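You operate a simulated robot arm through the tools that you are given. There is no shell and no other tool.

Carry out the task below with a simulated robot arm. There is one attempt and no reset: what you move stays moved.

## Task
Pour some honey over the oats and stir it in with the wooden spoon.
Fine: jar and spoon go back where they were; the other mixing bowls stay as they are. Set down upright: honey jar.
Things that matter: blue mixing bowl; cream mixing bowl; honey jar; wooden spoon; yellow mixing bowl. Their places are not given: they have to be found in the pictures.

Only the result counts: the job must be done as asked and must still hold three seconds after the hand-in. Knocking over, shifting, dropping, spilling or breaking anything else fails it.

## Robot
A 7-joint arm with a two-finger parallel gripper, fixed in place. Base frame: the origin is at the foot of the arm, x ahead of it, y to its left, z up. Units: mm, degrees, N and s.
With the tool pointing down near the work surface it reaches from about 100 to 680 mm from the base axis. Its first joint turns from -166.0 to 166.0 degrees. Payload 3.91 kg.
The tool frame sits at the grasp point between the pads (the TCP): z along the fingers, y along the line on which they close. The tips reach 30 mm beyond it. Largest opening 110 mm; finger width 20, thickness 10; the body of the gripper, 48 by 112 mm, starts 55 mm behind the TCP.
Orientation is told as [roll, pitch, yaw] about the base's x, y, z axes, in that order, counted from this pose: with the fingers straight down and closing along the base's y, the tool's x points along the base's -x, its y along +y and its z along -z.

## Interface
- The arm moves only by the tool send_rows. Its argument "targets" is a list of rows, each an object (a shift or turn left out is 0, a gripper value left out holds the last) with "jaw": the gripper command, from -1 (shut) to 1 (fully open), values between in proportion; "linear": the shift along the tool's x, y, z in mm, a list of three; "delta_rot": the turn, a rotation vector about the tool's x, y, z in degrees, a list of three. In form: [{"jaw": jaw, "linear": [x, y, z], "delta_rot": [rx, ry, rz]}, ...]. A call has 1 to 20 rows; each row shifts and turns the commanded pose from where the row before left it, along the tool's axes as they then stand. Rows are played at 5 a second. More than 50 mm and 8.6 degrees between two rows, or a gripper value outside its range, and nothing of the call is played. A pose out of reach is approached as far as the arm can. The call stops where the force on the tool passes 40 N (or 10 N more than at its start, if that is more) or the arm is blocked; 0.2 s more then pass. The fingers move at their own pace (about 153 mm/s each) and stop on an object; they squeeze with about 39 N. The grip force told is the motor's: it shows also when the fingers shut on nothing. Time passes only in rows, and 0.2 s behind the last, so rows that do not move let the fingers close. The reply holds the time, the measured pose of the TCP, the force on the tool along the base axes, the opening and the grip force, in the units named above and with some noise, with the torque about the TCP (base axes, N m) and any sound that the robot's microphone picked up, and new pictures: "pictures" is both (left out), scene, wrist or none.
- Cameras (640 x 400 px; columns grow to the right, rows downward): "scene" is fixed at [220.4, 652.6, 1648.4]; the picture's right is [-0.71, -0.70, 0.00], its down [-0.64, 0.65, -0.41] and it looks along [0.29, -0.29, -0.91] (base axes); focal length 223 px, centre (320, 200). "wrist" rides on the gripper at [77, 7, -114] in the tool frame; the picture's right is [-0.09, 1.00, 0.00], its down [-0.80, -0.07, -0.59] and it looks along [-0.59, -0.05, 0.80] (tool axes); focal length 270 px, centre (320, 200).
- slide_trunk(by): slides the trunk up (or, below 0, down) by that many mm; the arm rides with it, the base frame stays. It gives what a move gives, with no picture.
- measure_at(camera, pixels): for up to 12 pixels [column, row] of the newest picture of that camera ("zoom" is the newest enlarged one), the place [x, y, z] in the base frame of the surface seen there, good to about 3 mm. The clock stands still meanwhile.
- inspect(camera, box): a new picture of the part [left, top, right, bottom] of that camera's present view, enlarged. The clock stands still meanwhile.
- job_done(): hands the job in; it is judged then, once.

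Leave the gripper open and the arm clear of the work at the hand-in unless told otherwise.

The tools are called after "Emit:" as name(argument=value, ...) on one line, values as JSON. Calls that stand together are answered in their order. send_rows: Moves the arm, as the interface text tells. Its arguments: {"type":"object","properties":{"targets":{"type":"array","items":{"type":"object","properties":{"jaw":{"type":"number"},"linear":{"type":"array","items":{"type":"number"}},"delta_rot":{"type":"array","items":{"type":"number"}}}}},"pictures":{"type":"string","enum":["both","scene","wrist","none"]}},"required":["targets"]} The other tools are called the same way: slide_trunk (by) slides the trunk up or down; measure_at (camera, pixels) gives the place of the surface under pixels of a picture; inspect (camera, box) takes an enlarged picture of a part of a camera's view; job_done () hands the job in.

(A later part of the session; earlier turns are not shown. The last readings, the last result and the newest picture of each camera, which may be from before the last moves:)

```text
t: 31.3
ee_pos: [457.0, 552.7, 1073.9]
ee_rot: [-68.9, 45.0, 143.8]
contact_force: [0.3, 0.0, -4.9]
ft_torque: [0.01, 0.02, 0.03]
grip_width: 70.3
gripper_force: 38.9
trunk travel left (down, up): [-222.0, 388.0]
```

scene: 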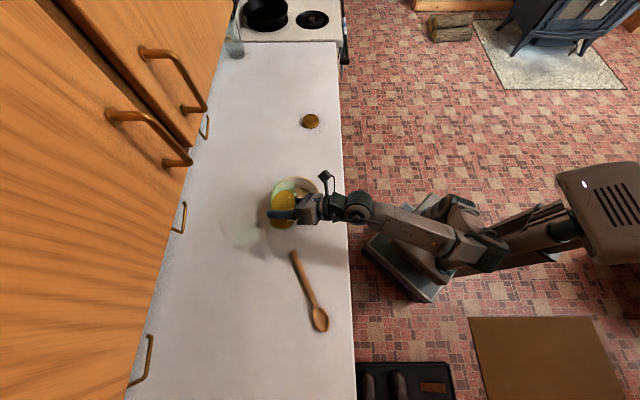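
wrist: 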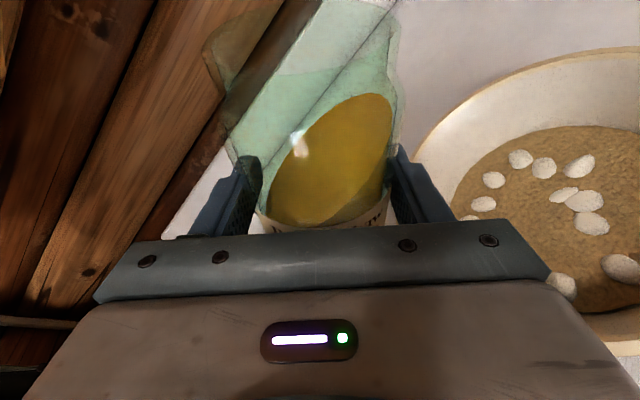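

The stream has stopped and nothing spilled outside. I'll bring the jar fully upright over the bowl and look at the remaining honey level.

Emit:
send_rows(targets=[{"delta_rot": [0, 0, -8.4]}, {"delta_rot": [0, 0, -8.4]}, {"delta_rot": [0, 0, -8.4]}, {"delta_rot": [0, 0, -8.4]}, {"delta_rot": [0, 0, -8.4]}, {}], pictures="both")

Emit:
inspect(camera="wrist", box=[180, 0, 440, 240])

```text
t: 32.7
ee_pos: [456.5, 552.8, 1073.8]
ee_rot: [-3.4, 75.2, -145.0]
contact_force: [-0.2, 0.2, -5.2]
ft_torque: [0.0, 0.01, 0.0]
grip_width: 69.9
gripper_force: 39.0
trunk travel left (down, up): [-222.0, 388.0]
```

scene: 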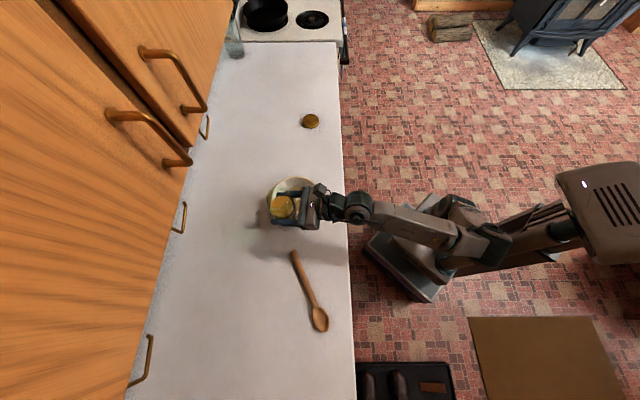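
wrist: 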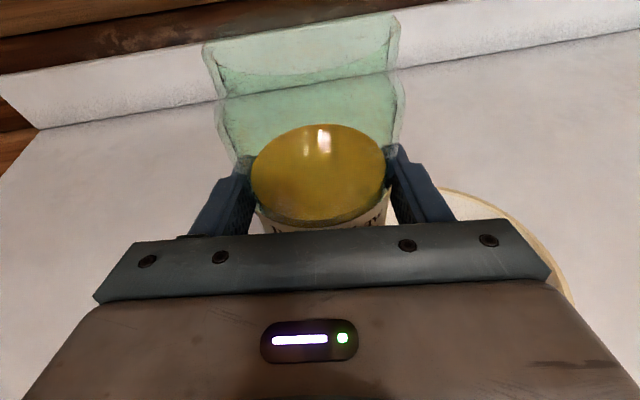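

```text
1.67 times, centred on (310, 120) of wrist
```

zoom: 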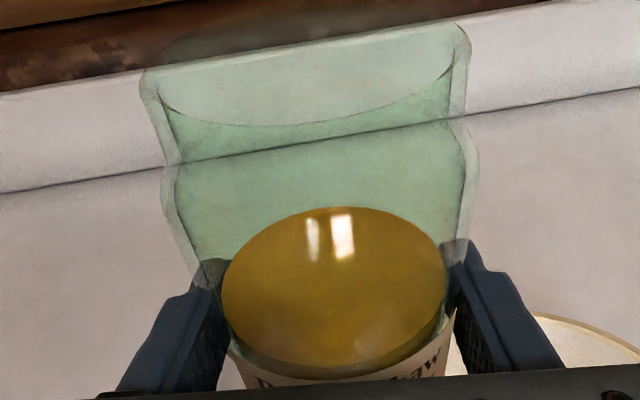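

The jar is upright again to within 1° and the honey level has visibly dropped. I'll measure the honey surface height to estimate how much was poured.

Emit:
measure_at(camera="zoom", pixels=[[330, 290], [260, 300], [400, 270], [330, 340], [340, 225]])

```text
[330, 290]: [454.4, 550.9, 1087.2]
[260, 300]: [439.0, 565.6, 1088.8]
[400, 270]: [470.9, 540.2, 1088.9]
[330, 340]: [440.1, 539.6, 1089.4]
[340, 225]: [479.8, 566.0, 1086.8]
```

The honey level fell about 14 mm, which is roughly 37 ml (about 50 g), a fair "some honey". I'll square the jar up and carry it level back to the right, above its old place.

Emit:
send_rows(targets=[{"delta_rot": [0, 0, -0.8]}, {"linear": [0, 30, 0]}, {"linear": [0, 40, 0]}, {"linear": [0, 42, 0]}, {"linear": [0, 42, 0]}, {"linear": [0, 42, 0]}, {"linear": [0, 42, 0]}, {"linear": [0, 40, 0]}, {"linear": [1, 37, 3.6]}, {}], pictures="both")

```text
t: 34.9
ee_pos: [656.1, 309.8, 1073.4]
ee_rot: [-0.8, 75.3, -142.3]
contact_force: [0.0, -0.3, -4.6]
ft_torque: [0.01, -0.01, 0.01]
grip_width: 70.1
gripper_force: 38.3
trunk travel left (down, up): [-222.0, 388.0]
```

scene: 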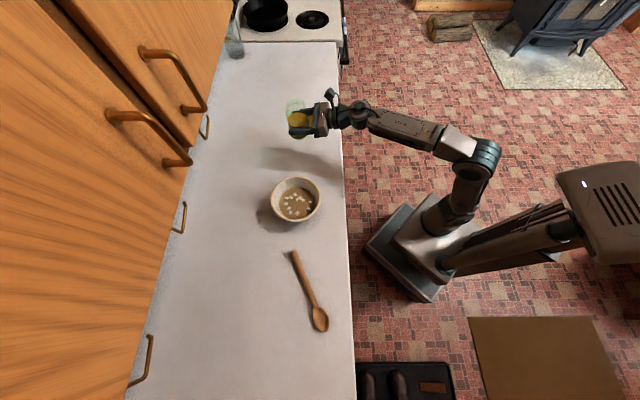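
wrist: 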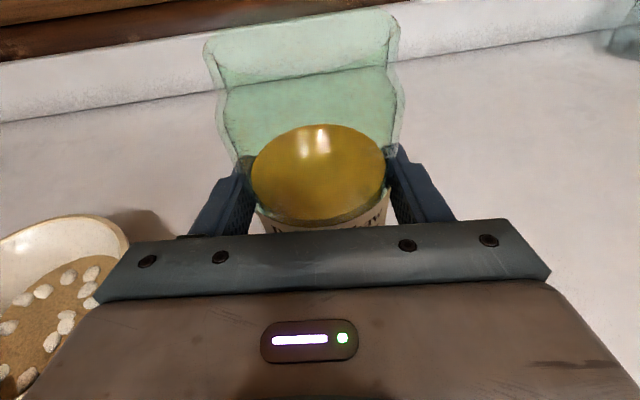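

The clumps are visible in the bowl in the scene view at (296,205). The jar is over its old place, so I'll correct 5 mm and lower it to just above the counter.

Emit:
send_rows(targets=[{"linear": [-1.3, 0, -4.8]}, {"linear": [-34, 0, 8.9]}, {"linear": [-34, 0, 8.9]}, {"linear": [-20, 0, 5.2]}, {"linear": [-11, 0, 2.9]}, {"linear": [-4, 0, 1]}, {}], pictures="none")

```text
t: 36.5
ee_pos: [650.4, 306.6, 965.7]
ee_rot: [-0.9, 75.2, -142.3]
contact_force: [0.6, -0.3, -5.3]
ft_torque: [0.01, 0.03, 0.01]
grip_width: 70.0
gripper_force: 38.9
trunk travel left (down, up): [-222.0, 388.0]
```

The jar hangs about 3 mm above the counter at (650,307,966). I'll lower it gently in 1 mm steps.

Emit:
send_rows(targets=[{"linear": [-1, 0, 0.25]}, {"linear": [-1, 0, 0.25]}, {"linear": [-0.6, 0, 0.2]}, {}], pictures="wrist")

```text
t: 37.5
ee_pos: [651.9, 306.0, 964.7]
ee_rot: [-0.8, 75.3, -142.3]
contact_force: [-0.6, 0.7, -3.1]
ft_torque: [-0.02, -0.06, 0.0]
grip_width: 70.3
gripper_force: 39.3
trunk travel left (down, up): [-222.0, 388.0]
```

wrist: 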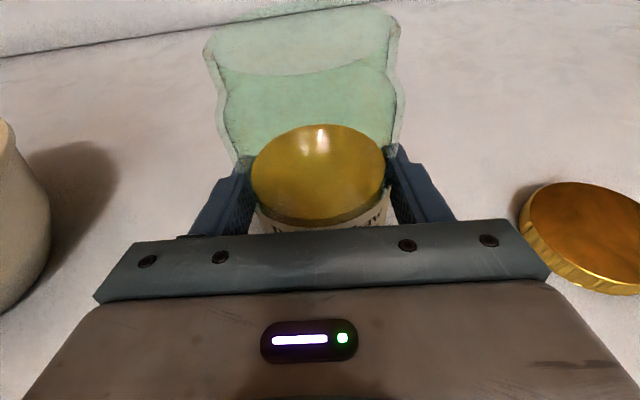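

The load has fallen from 5.3 to 3.1 N, so the base is just touching. I'll go down about another millimetre.

Emit:
send_rows(targets=[{"linear": [-0.6, 0, 0.15]}, {"linear": [-0.5, 0, 0.15]}, {}], pictures="none")

```text
t: 38.3
ee_pos: [650.3, 306.5, 964.5]
ee_rot: [-0.8, 75.4, -142.2]
contact_force: [3.1, 2.5, 4.1]
ft_torque: [0.0, -0.43, 0.09]
grip_width: 70.3
gripper_force: 38.7
trunk travel left (down, up): [-222.0, 388.0]
```

The counter now carries the jar (+4 N). I'll open the jaws in steps.

Emit:
send_rows(targets=[{"jaw": 0.33}, {"jaw": 0.45}, {"jaw": 0.7}, {"jaw": 1}, {"jaw": 1}], pictures="wrist")

```text
t: 39.5
ee_pos: [650.3, 306.6, 964.2]
ee_rot: [-0.8, 75.2, -142.3]
contact_force: [-0.9, -0.4, -0.1]
ft_torque: [0.06, -0.05, 0.02]
grip_width: 109.9
gripper_force: 0.0
trunk travel left (down, up): [-222.0, 388.0]
```

wrist: 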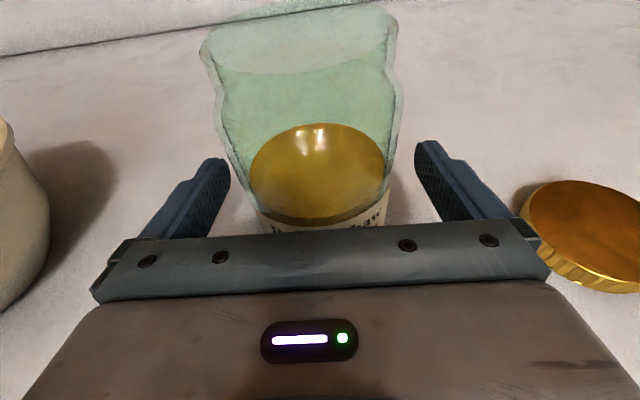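

The jar stands upright on its own. I'll back straight out, level.

Emit:
send_rows(targets=[{"linear": [-6, 0, -23]}, {"linear": [-8, 0, -30.5]}, {"linear": [-8, 0, -30.5]}, {"linear": [-8, 0, -30.5]}, {"linear": [-3, 0, -12]}], pictures="both")

Emit:
inspect(camera="scene", box=[256, 95, 336, 225])

```text
t: 40.7
ee_pos: [549.0, 223.6, 964.5]
ee_rot: [-0.8, 75.3, -142.4]
contact_force: [-0.2, 0.9, 0.4]
ft_torque: [0.02, -0.03, 0.0]
grip_width: 110.2
gripper_force: 0.0
trunk travel left (down, up): [-222.0, 388.0]
```

scene: 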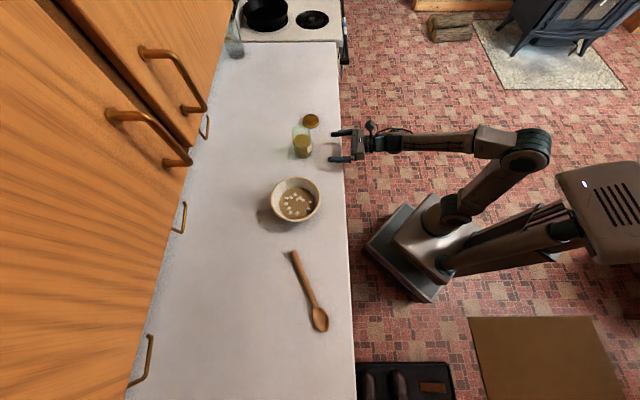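
wrist: 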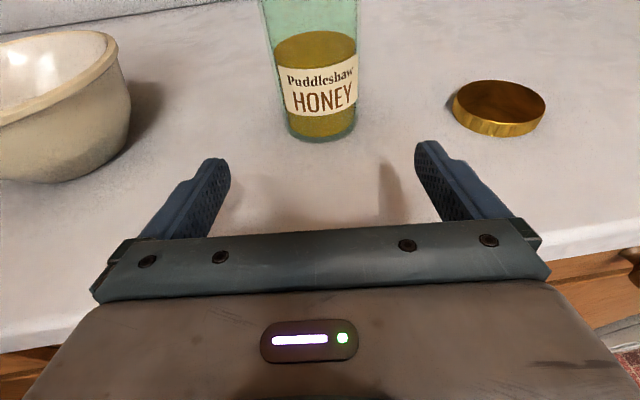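

```text
3.08 times, centred on (296, 160) of scene
```

zoom: 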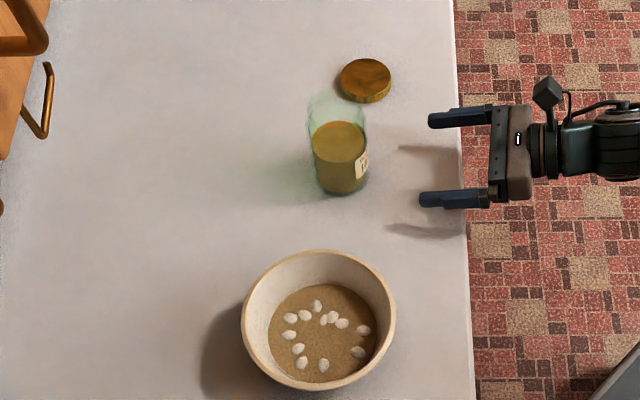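

The jar is back by its lid and the bowl is untouched, with white clumps on the oats. Next the spoon: I'll zoom in and measure its handle and head.

Emit:
inspect(camera="scene", box=[276, 240, 340, 340])

```text
4.00 times, centred on (308, 290) of scene
```

zoom: 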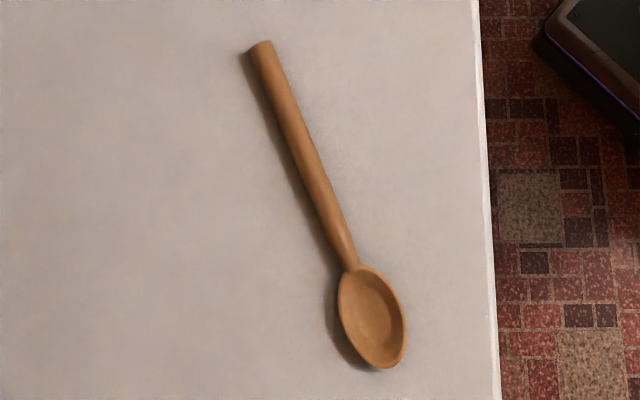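

Emit:
measure_at(camera="zoom", pixels=[[261, 45], [272, 75], [285, 108], [300, 145], [316, 185], [332, 220], [347, 260], [360, 290], [372, 315], [382, 364], [341, 300], [405, 325]])

```text
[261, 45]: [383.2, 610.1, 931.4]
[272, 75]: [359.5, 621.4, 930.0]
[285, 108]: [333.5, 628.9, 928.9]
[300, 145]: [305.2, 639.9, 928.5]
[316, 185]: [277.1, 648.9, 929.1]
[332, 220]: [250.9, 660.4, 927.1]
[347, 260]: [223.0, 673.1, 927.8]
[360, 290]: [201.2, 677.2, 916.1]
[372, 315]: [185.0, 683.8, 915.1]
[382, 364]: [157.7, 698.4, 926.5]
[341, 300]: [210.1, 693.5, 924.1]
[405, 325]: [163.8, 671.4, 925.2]
```

The spoon's handle runs from its end at about (385,610) to the neck at (223,673), head tip at (158,698). The handle is about 19 mm thick and lies on the counter, with the head pointing left and slightly toward the robot. I'll raise the trunk fully to get the most downward reach.

Emit:
slide_trunk(by=380)

```text
t: 44.4
ee_pos: [548.5, 224.9, 1343.9]
ee_rot: [-0.7, 75.3, -142.3]
contact_force: [0.7, -0.5, 0.5]
ft_torque: [0.02, -0.03, -0.04]
grip_width: 109.9
gripper_force: 0.0
trunk travel left (down, up): [-602.0, 8.0]
```

At z=1344 the arm is clear of everything. I'll pitch the tool back to straight down and turn it to yaw about 158°, so the jaws close across the spoon handle.

Emit:
send_rows(targets=[{"delta_rot": [0, -8.4, 0]}, {"delta_rot": [0, -8.4, 0]}, {"delta_rot": [0, -8.4, 0]}, {"delta_rot": [0, -8.4, 0]}, {"delta_rot": [0, -8.4, 0]}, {"delta_rot": [0, -8.4, 0]}, {"delta_rot": [0, -8.4, 0]}, {"delta_rot": [0, -8.4, 0]}, {"delta_rot": [0, -8.1, 0]}, {"delta_rot": [0, 0, 8.4]}, {"delta_rot": [0, 0, 8.4]}, {"delta_rot": [0, 0, 8.4]}, {"delta_rot": [0, 0, 8.4]}, {"delta_rot": [0, 0, 8.4]}, {"delta_rot": [0, 0, 8.4]}, {"delta_rot": [0, 0, 8.4]}], pictures="scene")

```text
t: 47.8
ee_pos: [548.8, 224.8, 1343.7]
ee_rot: [-0.1, 0.0, 159.6]
contact_force: [-0.3, 0.8, 0.8]
ft_torque: [0.01, 0.01, -0.03]
grip_width: 110.1
gripper_force: 0.2
trunk travel left (down, up): [-602.0, 8.0]
```

scene: 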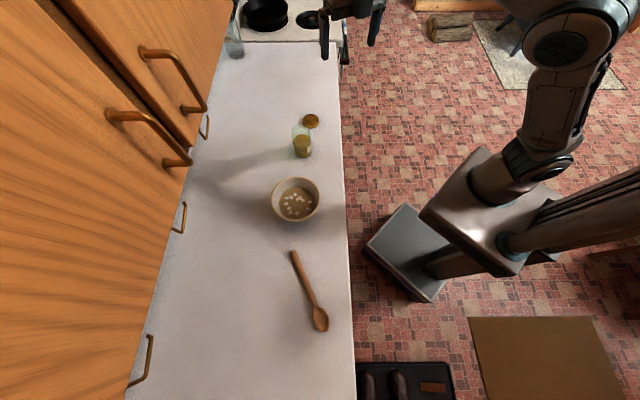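

The tool points straight down at yaw 159.6. I'll move it over toward the spoon, descending to z≈1100 on the way, well above the jar and bowl.

Emit:
send_rows(targets=[{"linear": [-33.1, -23.4, 24.4]}, {"linear": [-33.1, -23.4, 24.4]}, {"linear": [-33.1, -23.4, 24.4]}, {"linear": [-33.1, -23.4, 24.4]}, {"linear": [-33.1, -23.4, 24.4]}, {"linear": [-33.1, -23.4, 24.4]}, {"linear": [-33.1, -23.4, 24.4]}, {"linear": [-33.1, -23.4, 24.4]}, {"linear": [-33.1, -23.4, 24.4]}, {"linear": [-33.1, -23.4, 24.4]}], pictures="both")

```text
t: 50.0
ee_pos: [314.3, 562.4, 1101.3]
ee_rot: [-0.1, -0.2, 159.7]
contact_force: [-0.3, -0.6, 0.4]
ft_torque: [-0.03, -0.03, -0.01]
grip_width: 110.1
gripper_force: 0.1
trunk travel left (down, up): [-602.0, 8.0]
```

scene: 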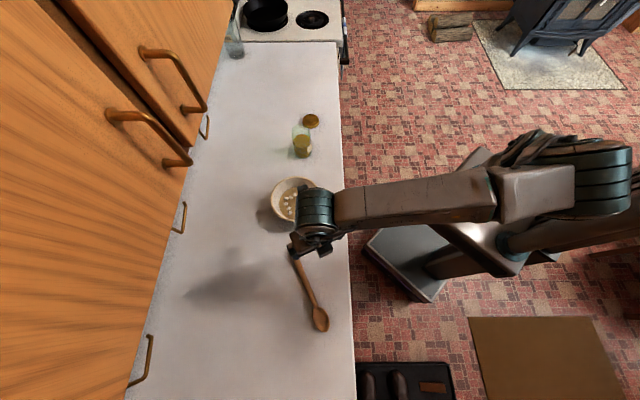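
wrist: 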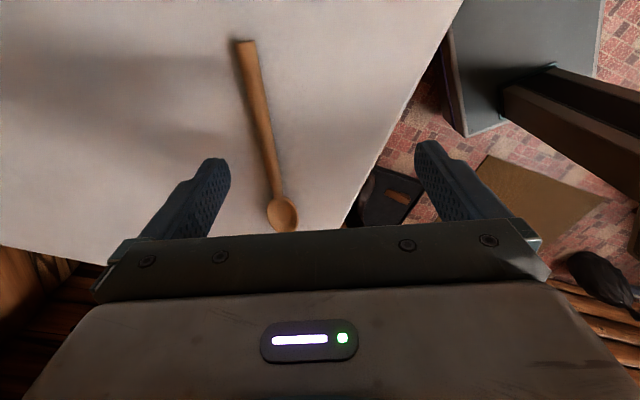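

The wrist view shows the spoon handle top at (245,45) and head at (283,213). I'll move outward and down to test the reach above the handle.

Emit:
send_rows(targets=[{"linear": [2.3, -34.8, 30]}, {"linear": [2.3, -34.8, 30]}, {}], pictures="both")

```text
t: 50.8
ee_pos: [347.0, 623.2, 1044.1]
ee_rot: [-0.1, -0.1, 159.8]
contact_force: [-0.1, -0.3, 0.3]
ft_torque: [0.01, 0.0, 0.01]
grip_width: 109.9
gripper_force: 0.1
trunk travel left (down, up): [-602.0, 8.0]
```

scene: 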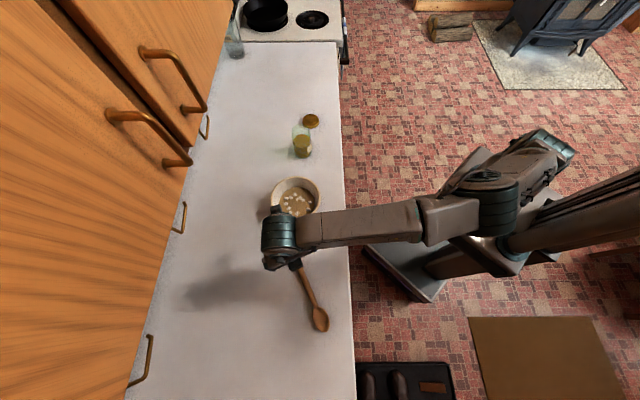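
wrist: 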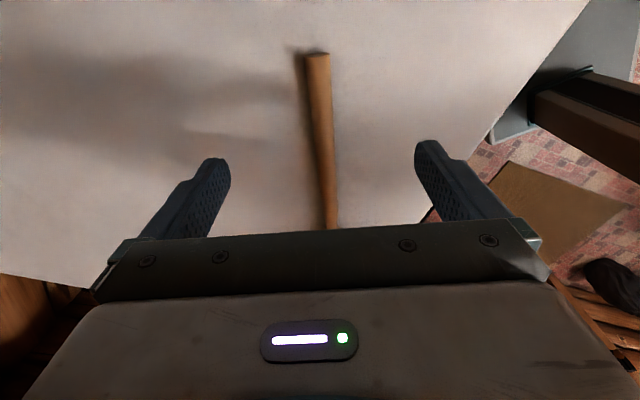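

The arm reaches (347,623) with the tool straight down, so no tilt is needed. I'll measure the handle from this closer wrist view to align exactly.

Emit:
measure_at(camera="wrist", pixels=[[318, 60], [320, 90], [308, 90], [332, 90], [322, 120], [325, 160], [317, 160], [334, 160], [329, 200], [323, 200], [336, 200], [260, 120]])

Emit:
inspect(camera="wrist", box=[240, 30, 400, 230])

```text
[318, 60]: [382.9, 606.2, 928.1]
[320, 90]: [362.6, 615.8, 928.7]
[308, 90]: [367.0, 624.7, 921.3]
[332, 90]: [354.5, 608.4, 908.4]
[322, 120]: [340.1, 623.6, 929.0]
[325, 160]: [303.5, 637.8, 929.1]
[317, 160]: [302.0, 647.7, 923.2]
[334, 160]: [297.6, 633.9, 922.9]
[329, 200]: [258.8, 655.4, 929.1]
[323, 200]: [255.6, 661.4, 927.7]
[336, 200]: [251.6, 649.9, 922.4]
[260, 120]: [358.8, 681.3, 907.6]
```

```text
2.00 times, centred on (320, 130) of wrist
```

zoom: 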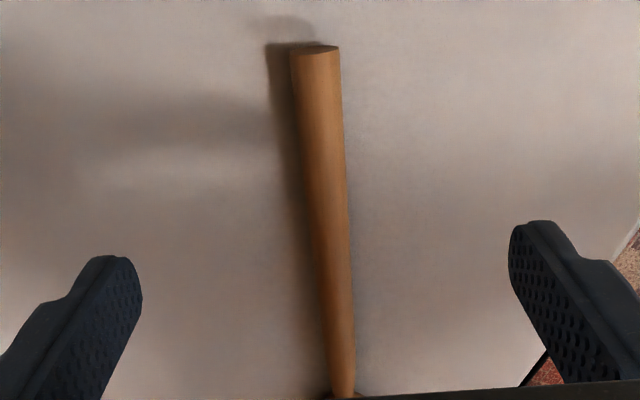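

The handle axis runs about 1.5 mm to one side of the tool centre and 1.3° off. I'll correct that, narrow the jaws to about 50 mm, and descend so the tips stop just above the counter (TCP z≈944).

Emit:
send_rows(targets=[{"jaw": -0.05, "linear": [0, 1.5, 0], "delta_rot": [0, 0, 1.3]}, {"linear": [0, 0, 35]}, {"linear": [0, 0, 35]}, {"linear": [0, 0, 20]}, {}], pictures="both")

```text
t: 52.0
ee_pos: [345.9, 622.9, 951.1]
ee_rot: [-0.1, -0.2, 158.4]
contact_force: [0.7, -0.6, 0.1]
ft_torque: [0.01, 0.01, -0.01]
grip_width: 52.3
gripper_force: 0.0
trunk travel left (down, up): [-602.0, 8.0]
```

scene: 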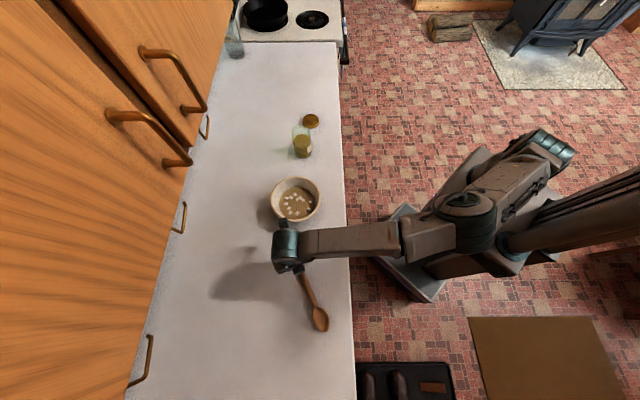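
wrist: 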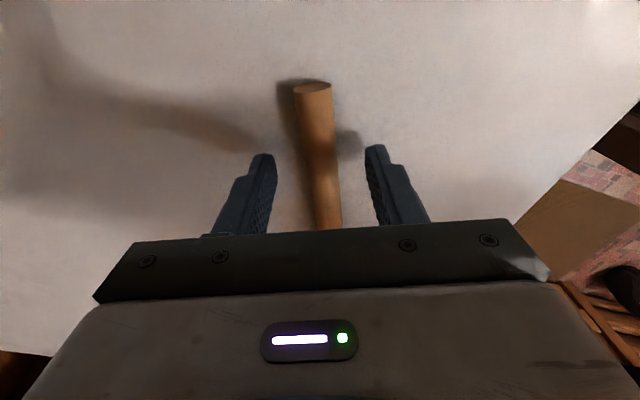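

The handle sits centred between the fingers (handle at columns 295–335, fingers at 275 and 368). I'll lower the last 7 mm and close.

Emit:
send_rows(targets=[{"linear": [0, 0.7, 4]}, {"linear": [0, 0, 3]}, {}, {"jaw": -0.5}, {"jaw": -1}, {"jaw": -1}, {"jaw": -1}], pictures="wrist")

```text
t: 53.5
ee_pos: [346.9, 622.3, 945.3]
ee_rot: [-0.1, -0.2, 158.4]
contact_force: [-0.5, -0.6, -0.2]
ft_torque: [-0.01, 0.02, 0.04]
grip_width: 18.4
gripper_force: 38.5
trunk travel left (down, up): [-602.0, 8.0]
```

wrist: 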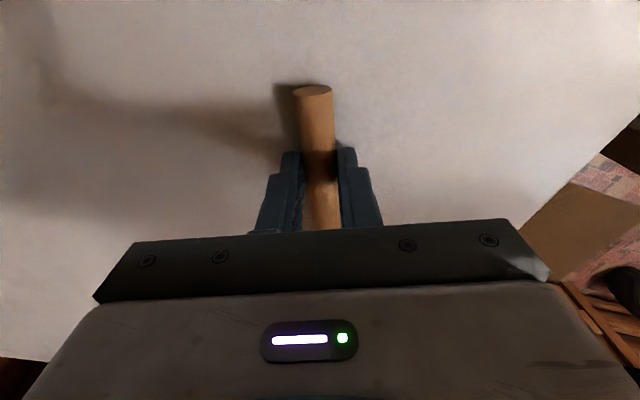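

The spoon handle is gripped (18.4 mm, 38.5 N). I'll lift it slowly and check that it comes along.

Emit:
send_rows(targets=[{"linear": [0, 0, -8]}, {"linear": [0, 0, -12]}, {"linear": [0, 0, -25]}, {"linear": [0, 0, -35]}, {"linear": [0, 0, -40]}], pictures="both")

```text
t: 54.8
ee_pos: [345.4, 621.4, 1065.4]
ee_rot: [-0.1, -0.2, 158.4]
contact_force: [-0.6, 0.4, -0.8]
ft_torque: [0.01, -0.03, -0.03]
grip_width: 18.2
gripper_force: 38.9
trunk travel left (down, up): [-602.0, 8.0]
```

scene: 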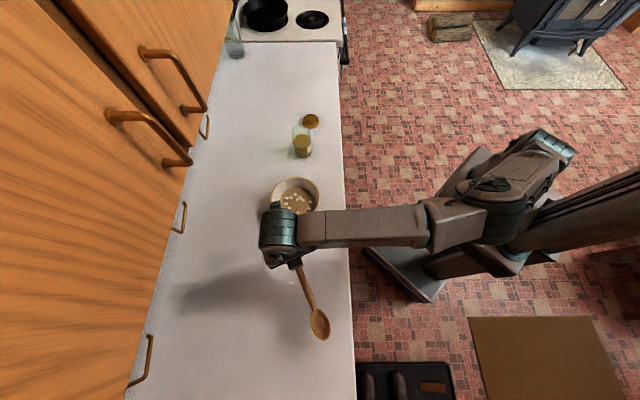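
wrist: 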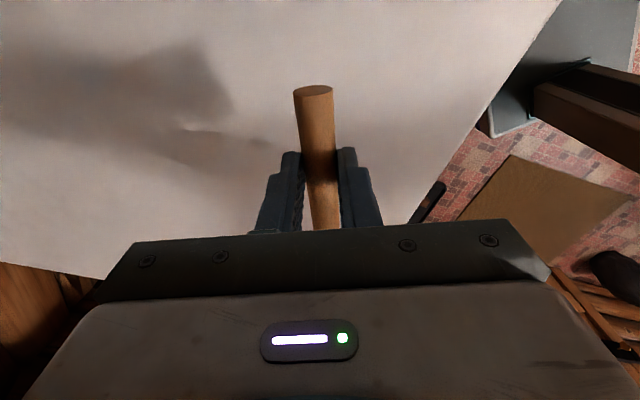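

The spoon hangs firmly from the jaws. I'll raise it and bring it inward to about (288,526,1230), so there is room to turn it upright.

Emit:
send_rows(targets=[{"linear": [-3.7, 22, -33]}, {"linear": [-3.7, 22, -33]}, {"linear": [-3.7, 22, -33]}, {"linear": [-3.7, 22, -33]}, {"linear": [-3.7, 22, -33]}, {"delta_rot": [0, 0, -7.7]}, {"delta_rot": [0, 0, -7.7]}, {"delta_rot": [0, 0, -7.7]}, {"delta_rot": [0, 0, -7.7]}, {"delta_rot": [0, 0, -7.7]}, {"delta_rot": [0, 0, -7.7]}, {"delta_rot": [0, 0, -7.7]}, {"delta_rot": [0, 0, -7.7]}], pictures="both")

```text
t: 57.5
ee_pos: [290.0, 524.1, 1228.8]
ee_rot: [-0.2, 0.0, -139.9]
contact_force: [-0.7, -0.2, -0.9]
ft_torque: [0.06, 0.0, -0.02]
grip_width: 18.4
gripper_force: 39.5
trunk travel left (down, up): [-602.0, 8.0]
```

scene: 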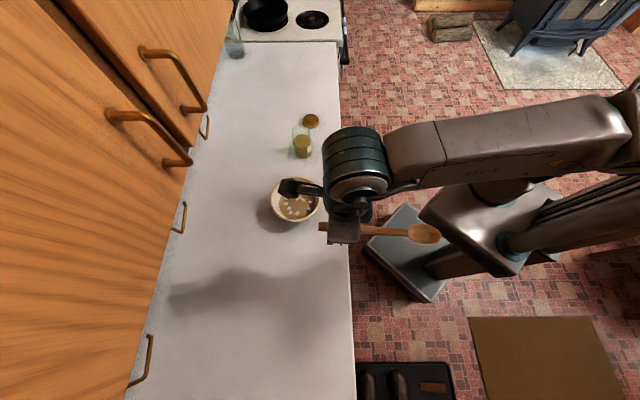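
wrist: 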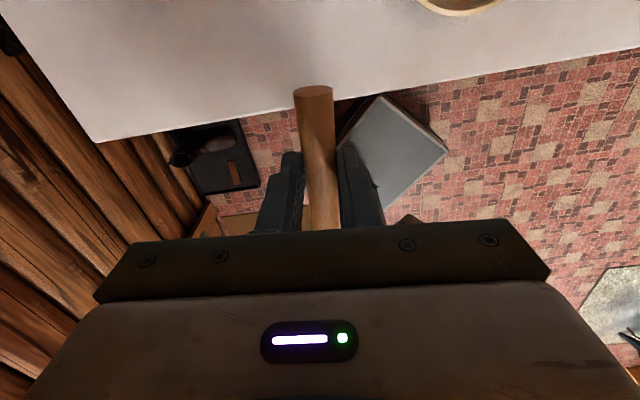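

The spoon now points back toward the robot with its head free. I'll pitch the tool outward to about 67°, swinging the spoon head down.

Emit:
send_rows(targets=[{"delta_rot": [0, 8.4, 0]}, {"delta_rot": [0, 8.4, 0]}, {"delta_rot": [0, 8.4, 0]}, {"delta_rot": [0, 8.4, 0]}, {"delta_rot": [0, 8.4, 0]}, {"delta_rot": [0, 8.4, 0]}, {"delta_rot": [0, 8.4, 0]}, {"delta_rot": [0, 8.4, 0]}], pictures="both")

```text
t: 58.9
ee_pos: [378.0, 474.3, 1231.7]
ee_rot: [-0.9, 44.6, -150.9]
contact_force: [0.1, 0.3, -0.2]
ft_torque: [0.05, -0.02, -0.02]
grip_width: 18.4
gripper_force: 38.8
trunk travel left (down, up): [-602.0, 8.0]
stopped in row 6: the arm was blocked; the commanded pose is now the measured one
```

scene: 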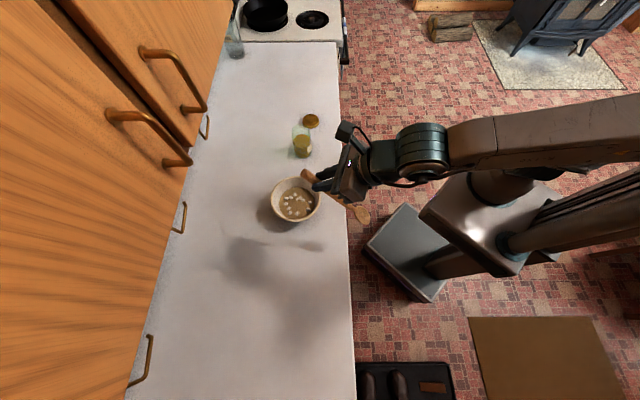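
wrist: 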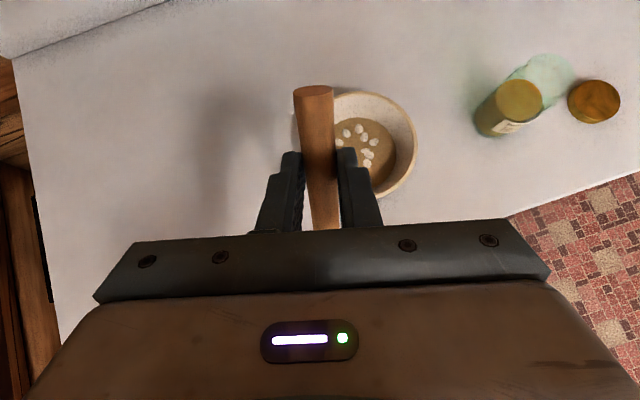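

The arm met a joint limit and drifted to (378,474,1232), pitch 45. Nothing was touched and the spoon is still held. Higher poses allowed this pitch before, so I'll move to about (470,340,1320) and pitch there.

Emit:
send_rows(targets=[{"linear": [17, 40.5, -12]}, {"linear": [17, 40.5, -12]}, {"linear": [17, 40.5, -12]}, {"linear": [17, 40.5, -12]}], pictures="scene")

```text
t: 59.9
ee_pos: [471.5, 339.7, 1309.6]
ee_rot: [-1.2, 44.5, -151.0]
contact_force: [-0.1, -1.0, 0.0]
ft_torque: [-0.01, -0.02, 0.04]
grip_width: 18.3
gripper_force: 39.0
trunk travel left (down, up): [-602.0, 8.0]
```

scene: 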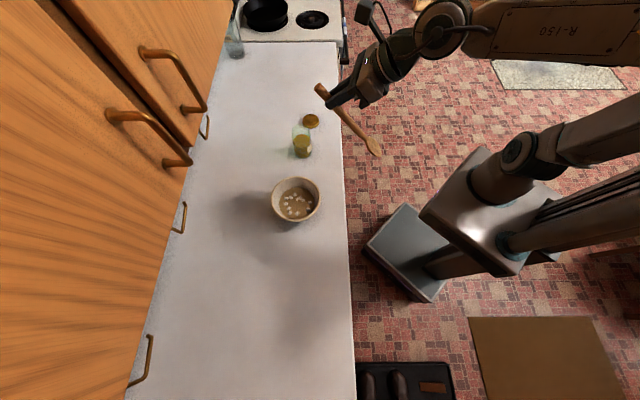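

Clear and holding at (472,340,1310). Now I'll pitch the remaining 28°.

Emit:
send_rows(targets=[{"delta_rot": [0, 7, 0]}, {"delta_rot": [0, 7, 0]}, {"delta_rot": [0, 7, 0]}, {"delta_rot": [0, 7, 0]}], pictures="both")

```text
t: 60.9
ee_pos: [471.8, 342.0, 1310.6]
ee_rot: [-2.3, 72.5, -152.4]
contact_force: [0.0, -0.1, -0.6]
ft_torque: [-0.02, 0.02, -0.02]
grip_width: 18.6
gripper_force: 39.3
trunk travel left (down, up): [-602.0, 8.0]
```

scene: 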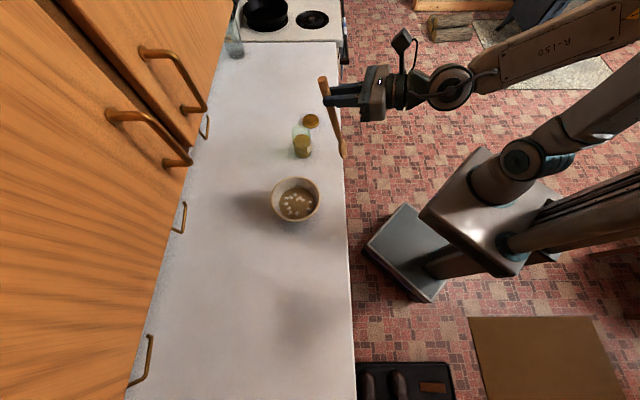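
wrist: 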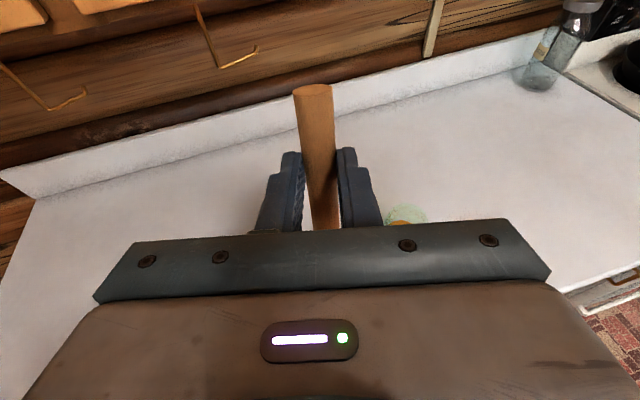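

The spoon is nearly vertical with its head down (the tip about 200 mm below the TCP). I'll square the heading to about 40° and raise the arm 80 mm here, in front of the cabinets. Then I'll let the trunk down so that the arm posture stays comfortable.

Emit:
send_rows(targets=[{"delta_rot": [5.7, 0, -1.8]}, {"delta_rot": [5.7, 0, -1.8]}, {"linear": [38.2, 0, -12]}, {"linear": [38.2, 0, -12]}], pictures="none")

```text
t: 61.9
ee_pos: [475.9, 354.0, 1386.7]
ee_rot: [-2.0, 72.5, -146.8]
contact_force: [-1.0, -0.5, 0.1]
ft_torque: [0.01, -0.01, 0.02]
grip_width: 18.5
gripper_force: 39.0
out of reach, approached as far as the arm can: row 2, 3, 4
trunk travel left (down, up): [-602.0, 8.0]
```

Now at (476,354,1387). I'll lower the trunk by 175 mm, so the spoon tip comes to about z 1011, above the bowl rim level and in front of it.

Emit:
slide_trunk(by=-175)

Emit:
inspect(camera="scene", box=[240, 60, 440, 240])

```text
t: 63.8
ee_pos: [474.9, 354.8, 1211.7]
ee_rot: [-2.0, 72.6, -146.7]
contact_force: [0.2, -0.8, 0.5]
ft_torque: [0.02, 0.0, -0.01]
grip_width: 18.8
gripper_force: 39.0
trunk travel left (down, up): [-427.0, 183.0]
```

```text
2.22 times, centred on (340, 150) of scene
```

zoom: 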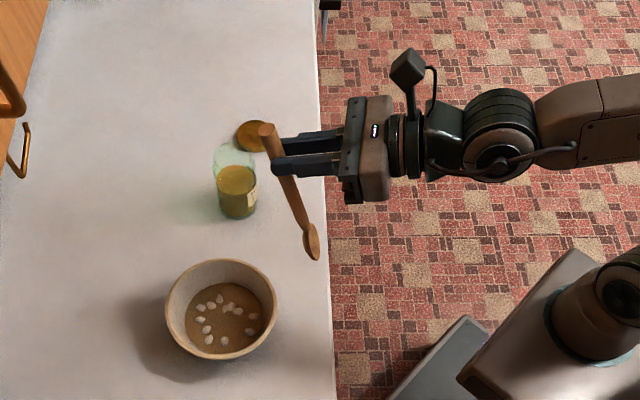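

The spoon hangs down with its head visible at (311,240) in the zoom. I'll measure its tip to calibrate the tip offset.

Emit:
measure_at(camera="zoom", pixels=[[315, 257], [312, 245], [310, 232], [303, 215], [294, 195], [284, 178], [266, 128], [262, 270], [185, 310], [220, 345], [220, 262]])

```text
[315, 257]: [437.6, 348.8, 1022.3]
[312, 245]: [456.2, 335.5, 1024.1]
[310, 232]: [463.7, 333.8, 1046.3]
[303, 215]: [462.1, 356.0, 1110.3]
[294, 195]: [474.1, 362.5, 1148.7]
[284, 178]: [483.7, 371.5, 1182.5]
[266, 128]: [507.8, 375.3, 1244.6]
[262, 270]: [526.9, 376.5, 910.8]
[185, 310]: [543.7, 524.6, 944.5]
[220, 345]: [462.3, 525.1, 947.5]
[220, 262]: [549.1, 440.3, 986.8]
```

The tip is at about (440,333,1012), as calculated. I'll move it sideways and outward until it hangs over the bowl centre, still about 25 mm above the rim.

Emit:
send_rows(targets=[{"linear": [9.7, -25.7, 31.1]}, {"linear": [9.7, -25.7, 31.1]}, {"linear": [9.7, -25.7, 31.1]}, {"linear": [9.7, -25.7, 31.1]}, {}], pictures="both")

Emit:
inspect(camera="scene", box=[250, 140, 370, 240])

```text
t: 65.0
ee_pos: [525.5, 509.2, 1216.2]
ee_rot: [-2.9, 72.7, -147.7]
contact_force: [0.0, -1.3, 0.6]
ft_torque: [0.0, 0.07, 0.12]
grip_width: 18.7
gripper_force: 38.7
trunk travel left (down, up): [-427.0, 183.0]
```

scene: 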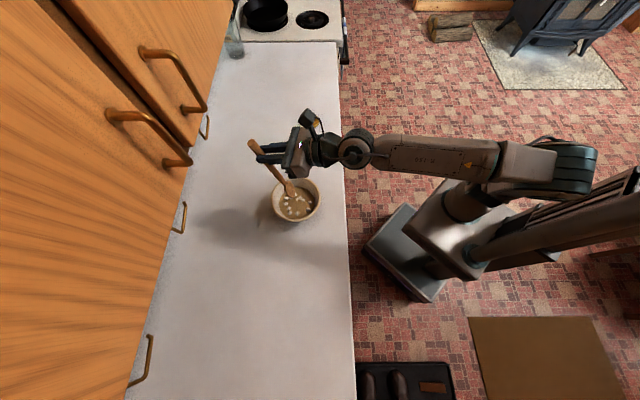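
wrist: 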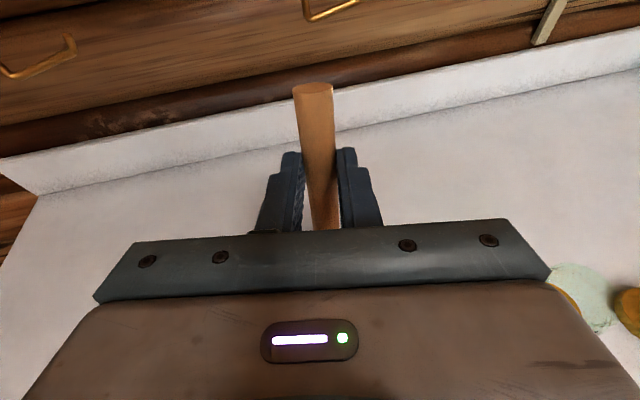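

```text
4.00 times, centred on (310, 190) of scene
```

zoom: 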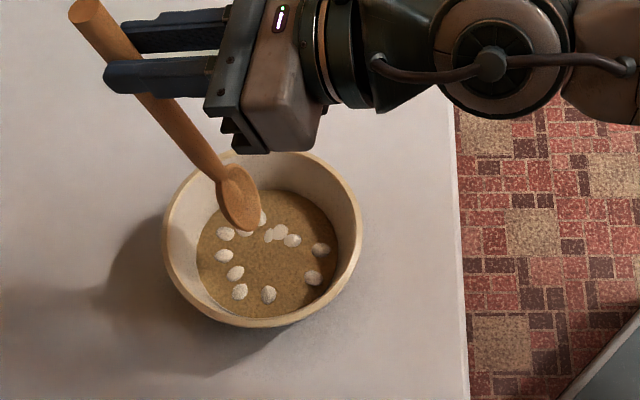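

The spoon's head hangs over the bowl, with its tip at about (247,228) in the zoom. I'll measure it and the oats around it.

Emit:
measure_at(camera="zoom", pixels=[[246, 227], [238, 200], [225, 178], [200, 150], [270, 250], [268, 294], [320, 249], [223, 254], [312, 277], [290, 200], [240, 318], [360, 230]])

```text
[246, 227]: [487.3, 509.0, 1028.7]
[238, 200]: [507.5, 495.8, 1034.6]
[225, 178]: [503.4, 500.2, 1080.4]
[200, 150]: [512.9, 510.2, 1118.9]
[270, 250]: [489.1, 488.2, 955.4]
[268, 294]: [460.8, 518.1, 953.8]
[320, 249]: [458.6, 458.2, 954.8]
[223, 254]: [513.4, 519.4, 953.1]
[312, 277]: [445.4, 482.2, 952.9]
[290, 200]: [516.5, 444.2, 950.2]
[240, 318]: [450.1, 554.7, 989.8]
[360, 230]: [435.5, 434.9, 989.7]
```

The tip is right over the bowl centre at z≈1015 and the oats surface is at about 951. I'll lower the trunk 60 mm, bringing the tip to just above the oats.

Emit:
slide_trunk(by=-60)

Emit:
inspect(camera="scene", box=[250, 140, 370, 240])

```text
t: 66.0
ee_pos: [524.4, 514.0, 1152.1]
ee_rot: [-2.0, 72.4, -146.7]
contact_force: [0.4, -0.4, -0.3]
ft_torque: [0.0, 0.02, 0.02]
grip_width: 18.7
gripper_force: 39.1
trunk travel left (down, up): [-367.0, 243.0]
```

```text
4.00 times, centred on (310, 190) of scene
```

zoom: 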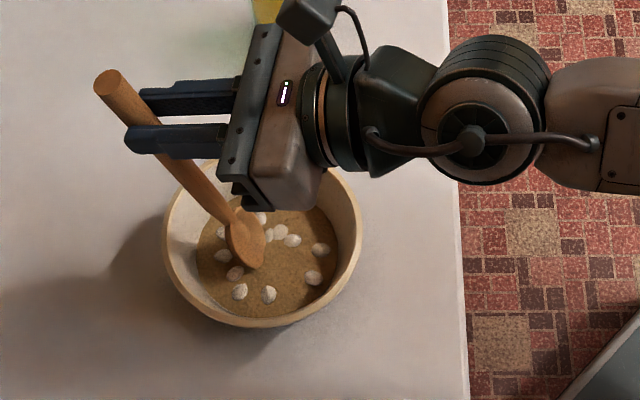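

The head is about to touch the oats. I'll push the tip 20 mm into them with small arm steps, watching the force.

Emit:
send_rows(targets=[{"linear": [-6.7, 0, 2.1]}, {"linear": [-6.7, 0, 2.1]}, {"linear": [-5.7, 0, 1.8]}, {}], pictures="scene")

```text
t: 67.0
ee_pos: [524.0, 515.4, 1134.2]
ee_rot: [-2.1, 72.5, -146.7]
contact_force: [0.9, -0.7, -0.8]
ft_torque: [0.0, 0.0, 0.01]
grip_width: 18.2
gripper_force: 39.3
trunk travel left (down, up): [-367.0, 243.0]
```

scene: 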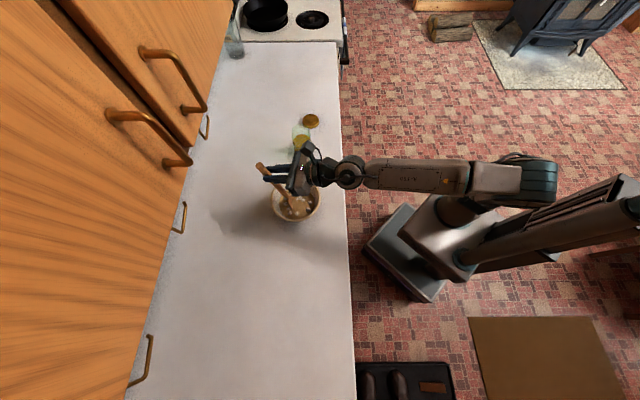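

The tip is about 18 mm deep with no notable force. I'll go a little deeper and stir one circle of 20 mm radius around the bowl centre.

Emit:
send_rows(targets=[{"linear": [3.4, 4.5, 20.9]}, {"linear": [-0.8, 10, -2.6]}, {"linear": [-2.2, 7.3, -7]}, {"linear": [-3, 2.7, -9.5]}, {"linear": [-3, -2.7, -9.5]}, {"linear": [-2.2, -7.3, -7]}, {"linear": [-0.8, -10, -2.6]}, {"linear": [0.8, -10, 2.6]}, {"linear": [2.2, -7.3, 7]}, {"linear": [3, -2.7, 9.5]}, {"linear": [3, 2.7, 9.5]}, {"linear": [2.2, 7.3, 7]}, {"linear": [0.8, 10, 2.6]}], pictures="both")

Emit:
inspect(camera="scene", box=[255, 150, 345, 230])

```text
t: 69.8
ee_pos: [543.0, 522.7, 1130.2]
ee_rot: [-2.0, 72.5, -146.8]
contact_force: [0.4, -0.5, -0.8]
ft_torque: [0.0, 0.01, 0.03]
grip_width: 18.9
gripper_force: 39.1
trunk travel left (down, up): [-367.0, 243.0]
```

scene: 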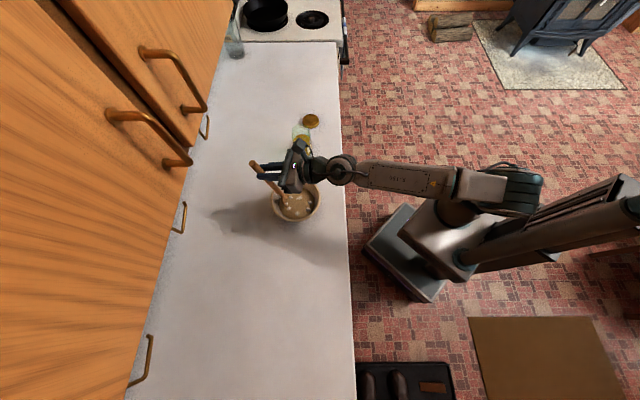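
wrist: 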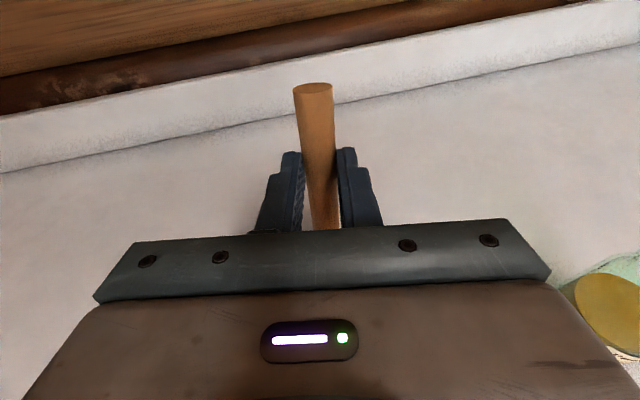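

```text
5.00 times, centred on (300, 190) of scene
```

zoom: 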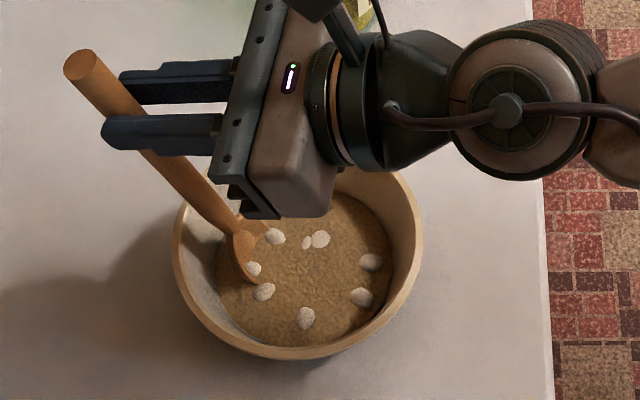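

The stirring meets no resistance, and only about 8 clumps remain where there were about 12. I'll do another circle a bit wider (24 mm), still clear of the wall.

Emit:
send_rows(targets=[{"linear": [1.2, 0, 3.8]}, {"linear": [-1, 12, -3.1]}, {"linear": [-2.6, 8.8, -8.4]}, {"linear": [-3.6, 3.2, -11.4]}, {"linear": [-3.6, -3.2, -11.4]}, {"linear": [-2.6, -8.8, -8.4]}, {"linear": [-1, -12, -3.1]}, {"linear": [1, -12, 3.1]}, {"linear": [2.6, -8.8, 8.4]}, {"linear": [3.6, -3.2, 11.4]}, {"linear": [3.6, 3.2, 11.4]}, {"linear": [2.6, 8.8, 8.4]}, {"linear": [1, 12, 3.1]}], pictures="scene")

Emit:
inspect(camera="scene", box=[255, 150, 345, 230])

```text
t: 72.6
ee_pos: [549.0, 524.1, 1131.1]
ee_rot: [-1.8, 72.4, -146.6]
contact_force: [-0.5, 0.2, -1.2]
ft_torque: [0.01, 0.0, 0.01]
grip_width: 18.3
gripper_force: 38.8
trunk travel left (down, up): [-367.0, 243.0]
```

scene: 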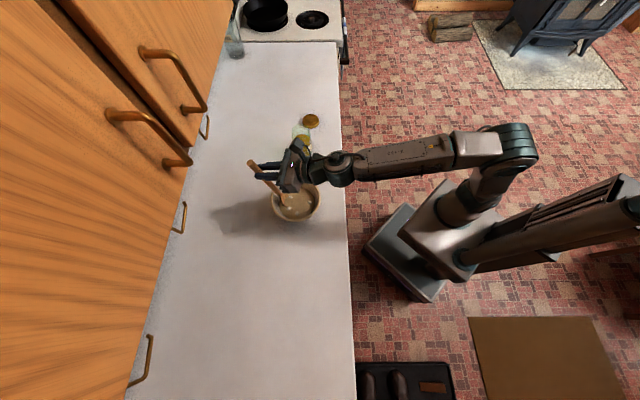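

```text
5.00 times, centred on (300, 190) of scene
```

zoom: 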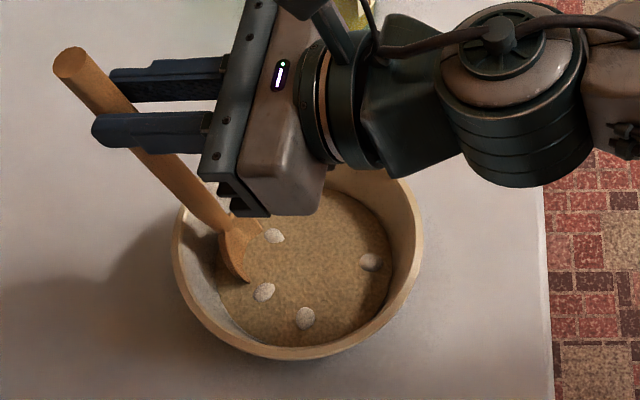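

Only about four clumps are left. I'll keep stirring with another 24 mm circle.

Emit:
send_rows(targets=[{"linear": [-1, 12, -3.1]}, {"linear": [-2.6, 8.8, -8.4]}, {"linear": [-3.6, 3.2, -11.4]}, {"linear": [-3.6, -3.2, -11.4]}, {"linear": [-2.6, -8.8, -8.4]}, {"linear": [-1, -12, -3.1]}, {"linear": [1, -12, 3.1]}, {"linear": [2.6, -8.8, 8.4]}, {"linear": [3.6, -3.2, 11.4]}, {"linear": [3.6, 3.2, 11.4]}, {"linear": [2.6, 8.8, 8.4]}, {"linear": [1, 12, 3.1]}], pictures="scene")

Emit:
inspect(camera="scene", box=[255, 150, 345, 230])

```text
t: 75.2
ee_pos: [547.5, 525.7, 1130.2]
ee_rot: [-1.9, 72.7, -146.6]
contact_force: [0.2, -0.3, -0.6]
ft_torque: [0.04, 0.01, 0.0]
grip_width: 18.5
gripper_force: 38.8
trunk travel left (down, up): [-367.0, 243.0]
```

scene: 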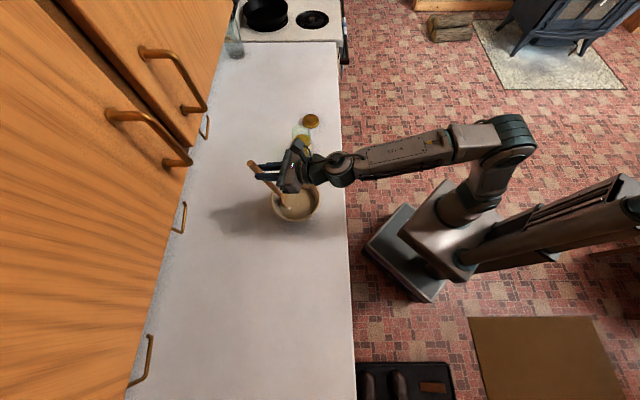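

```text
5.00 times, centred on (300, 190) of scene
```

zoom: 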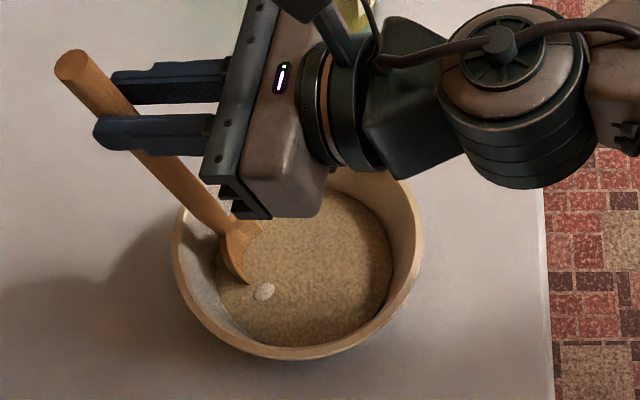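

One clump remains, near (263,292) in the zoom. I'll make one more wide circle followed by part of a smaller one.

Emit:
send_rows(targets=[{"linear": [-1, 12, -3.1]}, {"linear": [-2.6, 8.8, -8.4]}, {"linear": [-3.6, 3.2, -11.4]}, {"linear": [-3.6, -3.2, -11.4]}, {"linear": [-2.6, -8.8, -8.4]}, {"linear": [-1, -12, -3.1]}, {"linear": [1, -12, 3.1]}, {"linear": [2.6, -8.8, 8.4]}, {"linear": [3.6, -3.2, 11.4]}, {"linear": [3.6, 3.2, 11.4]}, {"linear": [2.6, 8.8, 8.4]}, {"linear": [1, 12, 3.1]}, {"linear": [-3.6, 0, -11.4]}, {"linear": [-1.8, 10.2, -5.7]}, {"linear": [-3.6, 0, -11.4]}, {"linear": [-1.8, -10.2, -5.7]}, {"linear": [1.8, -10.2, 5.7]}, {"linear": [3.6, 0, 11.4]}, {"linear": [1.8, 10.2, 5.7]}], pictures="scene")

Emit:
inspect(camera="scene", box=[255, 150, 345, 230])

```text
t: 79.2
ee_pos: [537.5, 517.4, 1129.8]
ee_rot: [-2.0, 72.4, -146.7]
contact_force: [-1.1, 0.4, 0.2]
ft_torque: [0.02, 0.01, -0.01]
grip_width: 18.2
gripper_force: 38.7
trunk travel left (down, up): [-367.0, 243.0]
```

scene: 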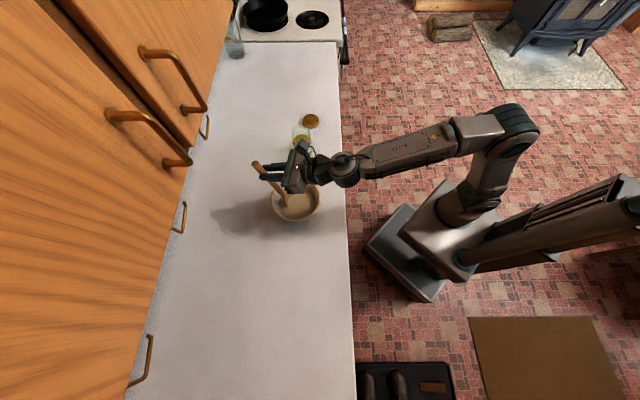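

```text
5.00 times, centred on (300, 190) of scene
```

zoom: 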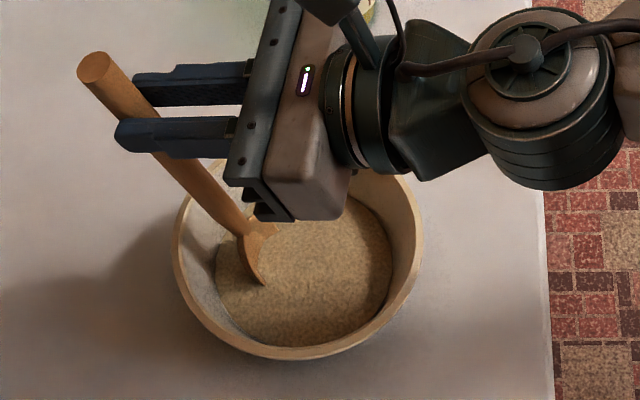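

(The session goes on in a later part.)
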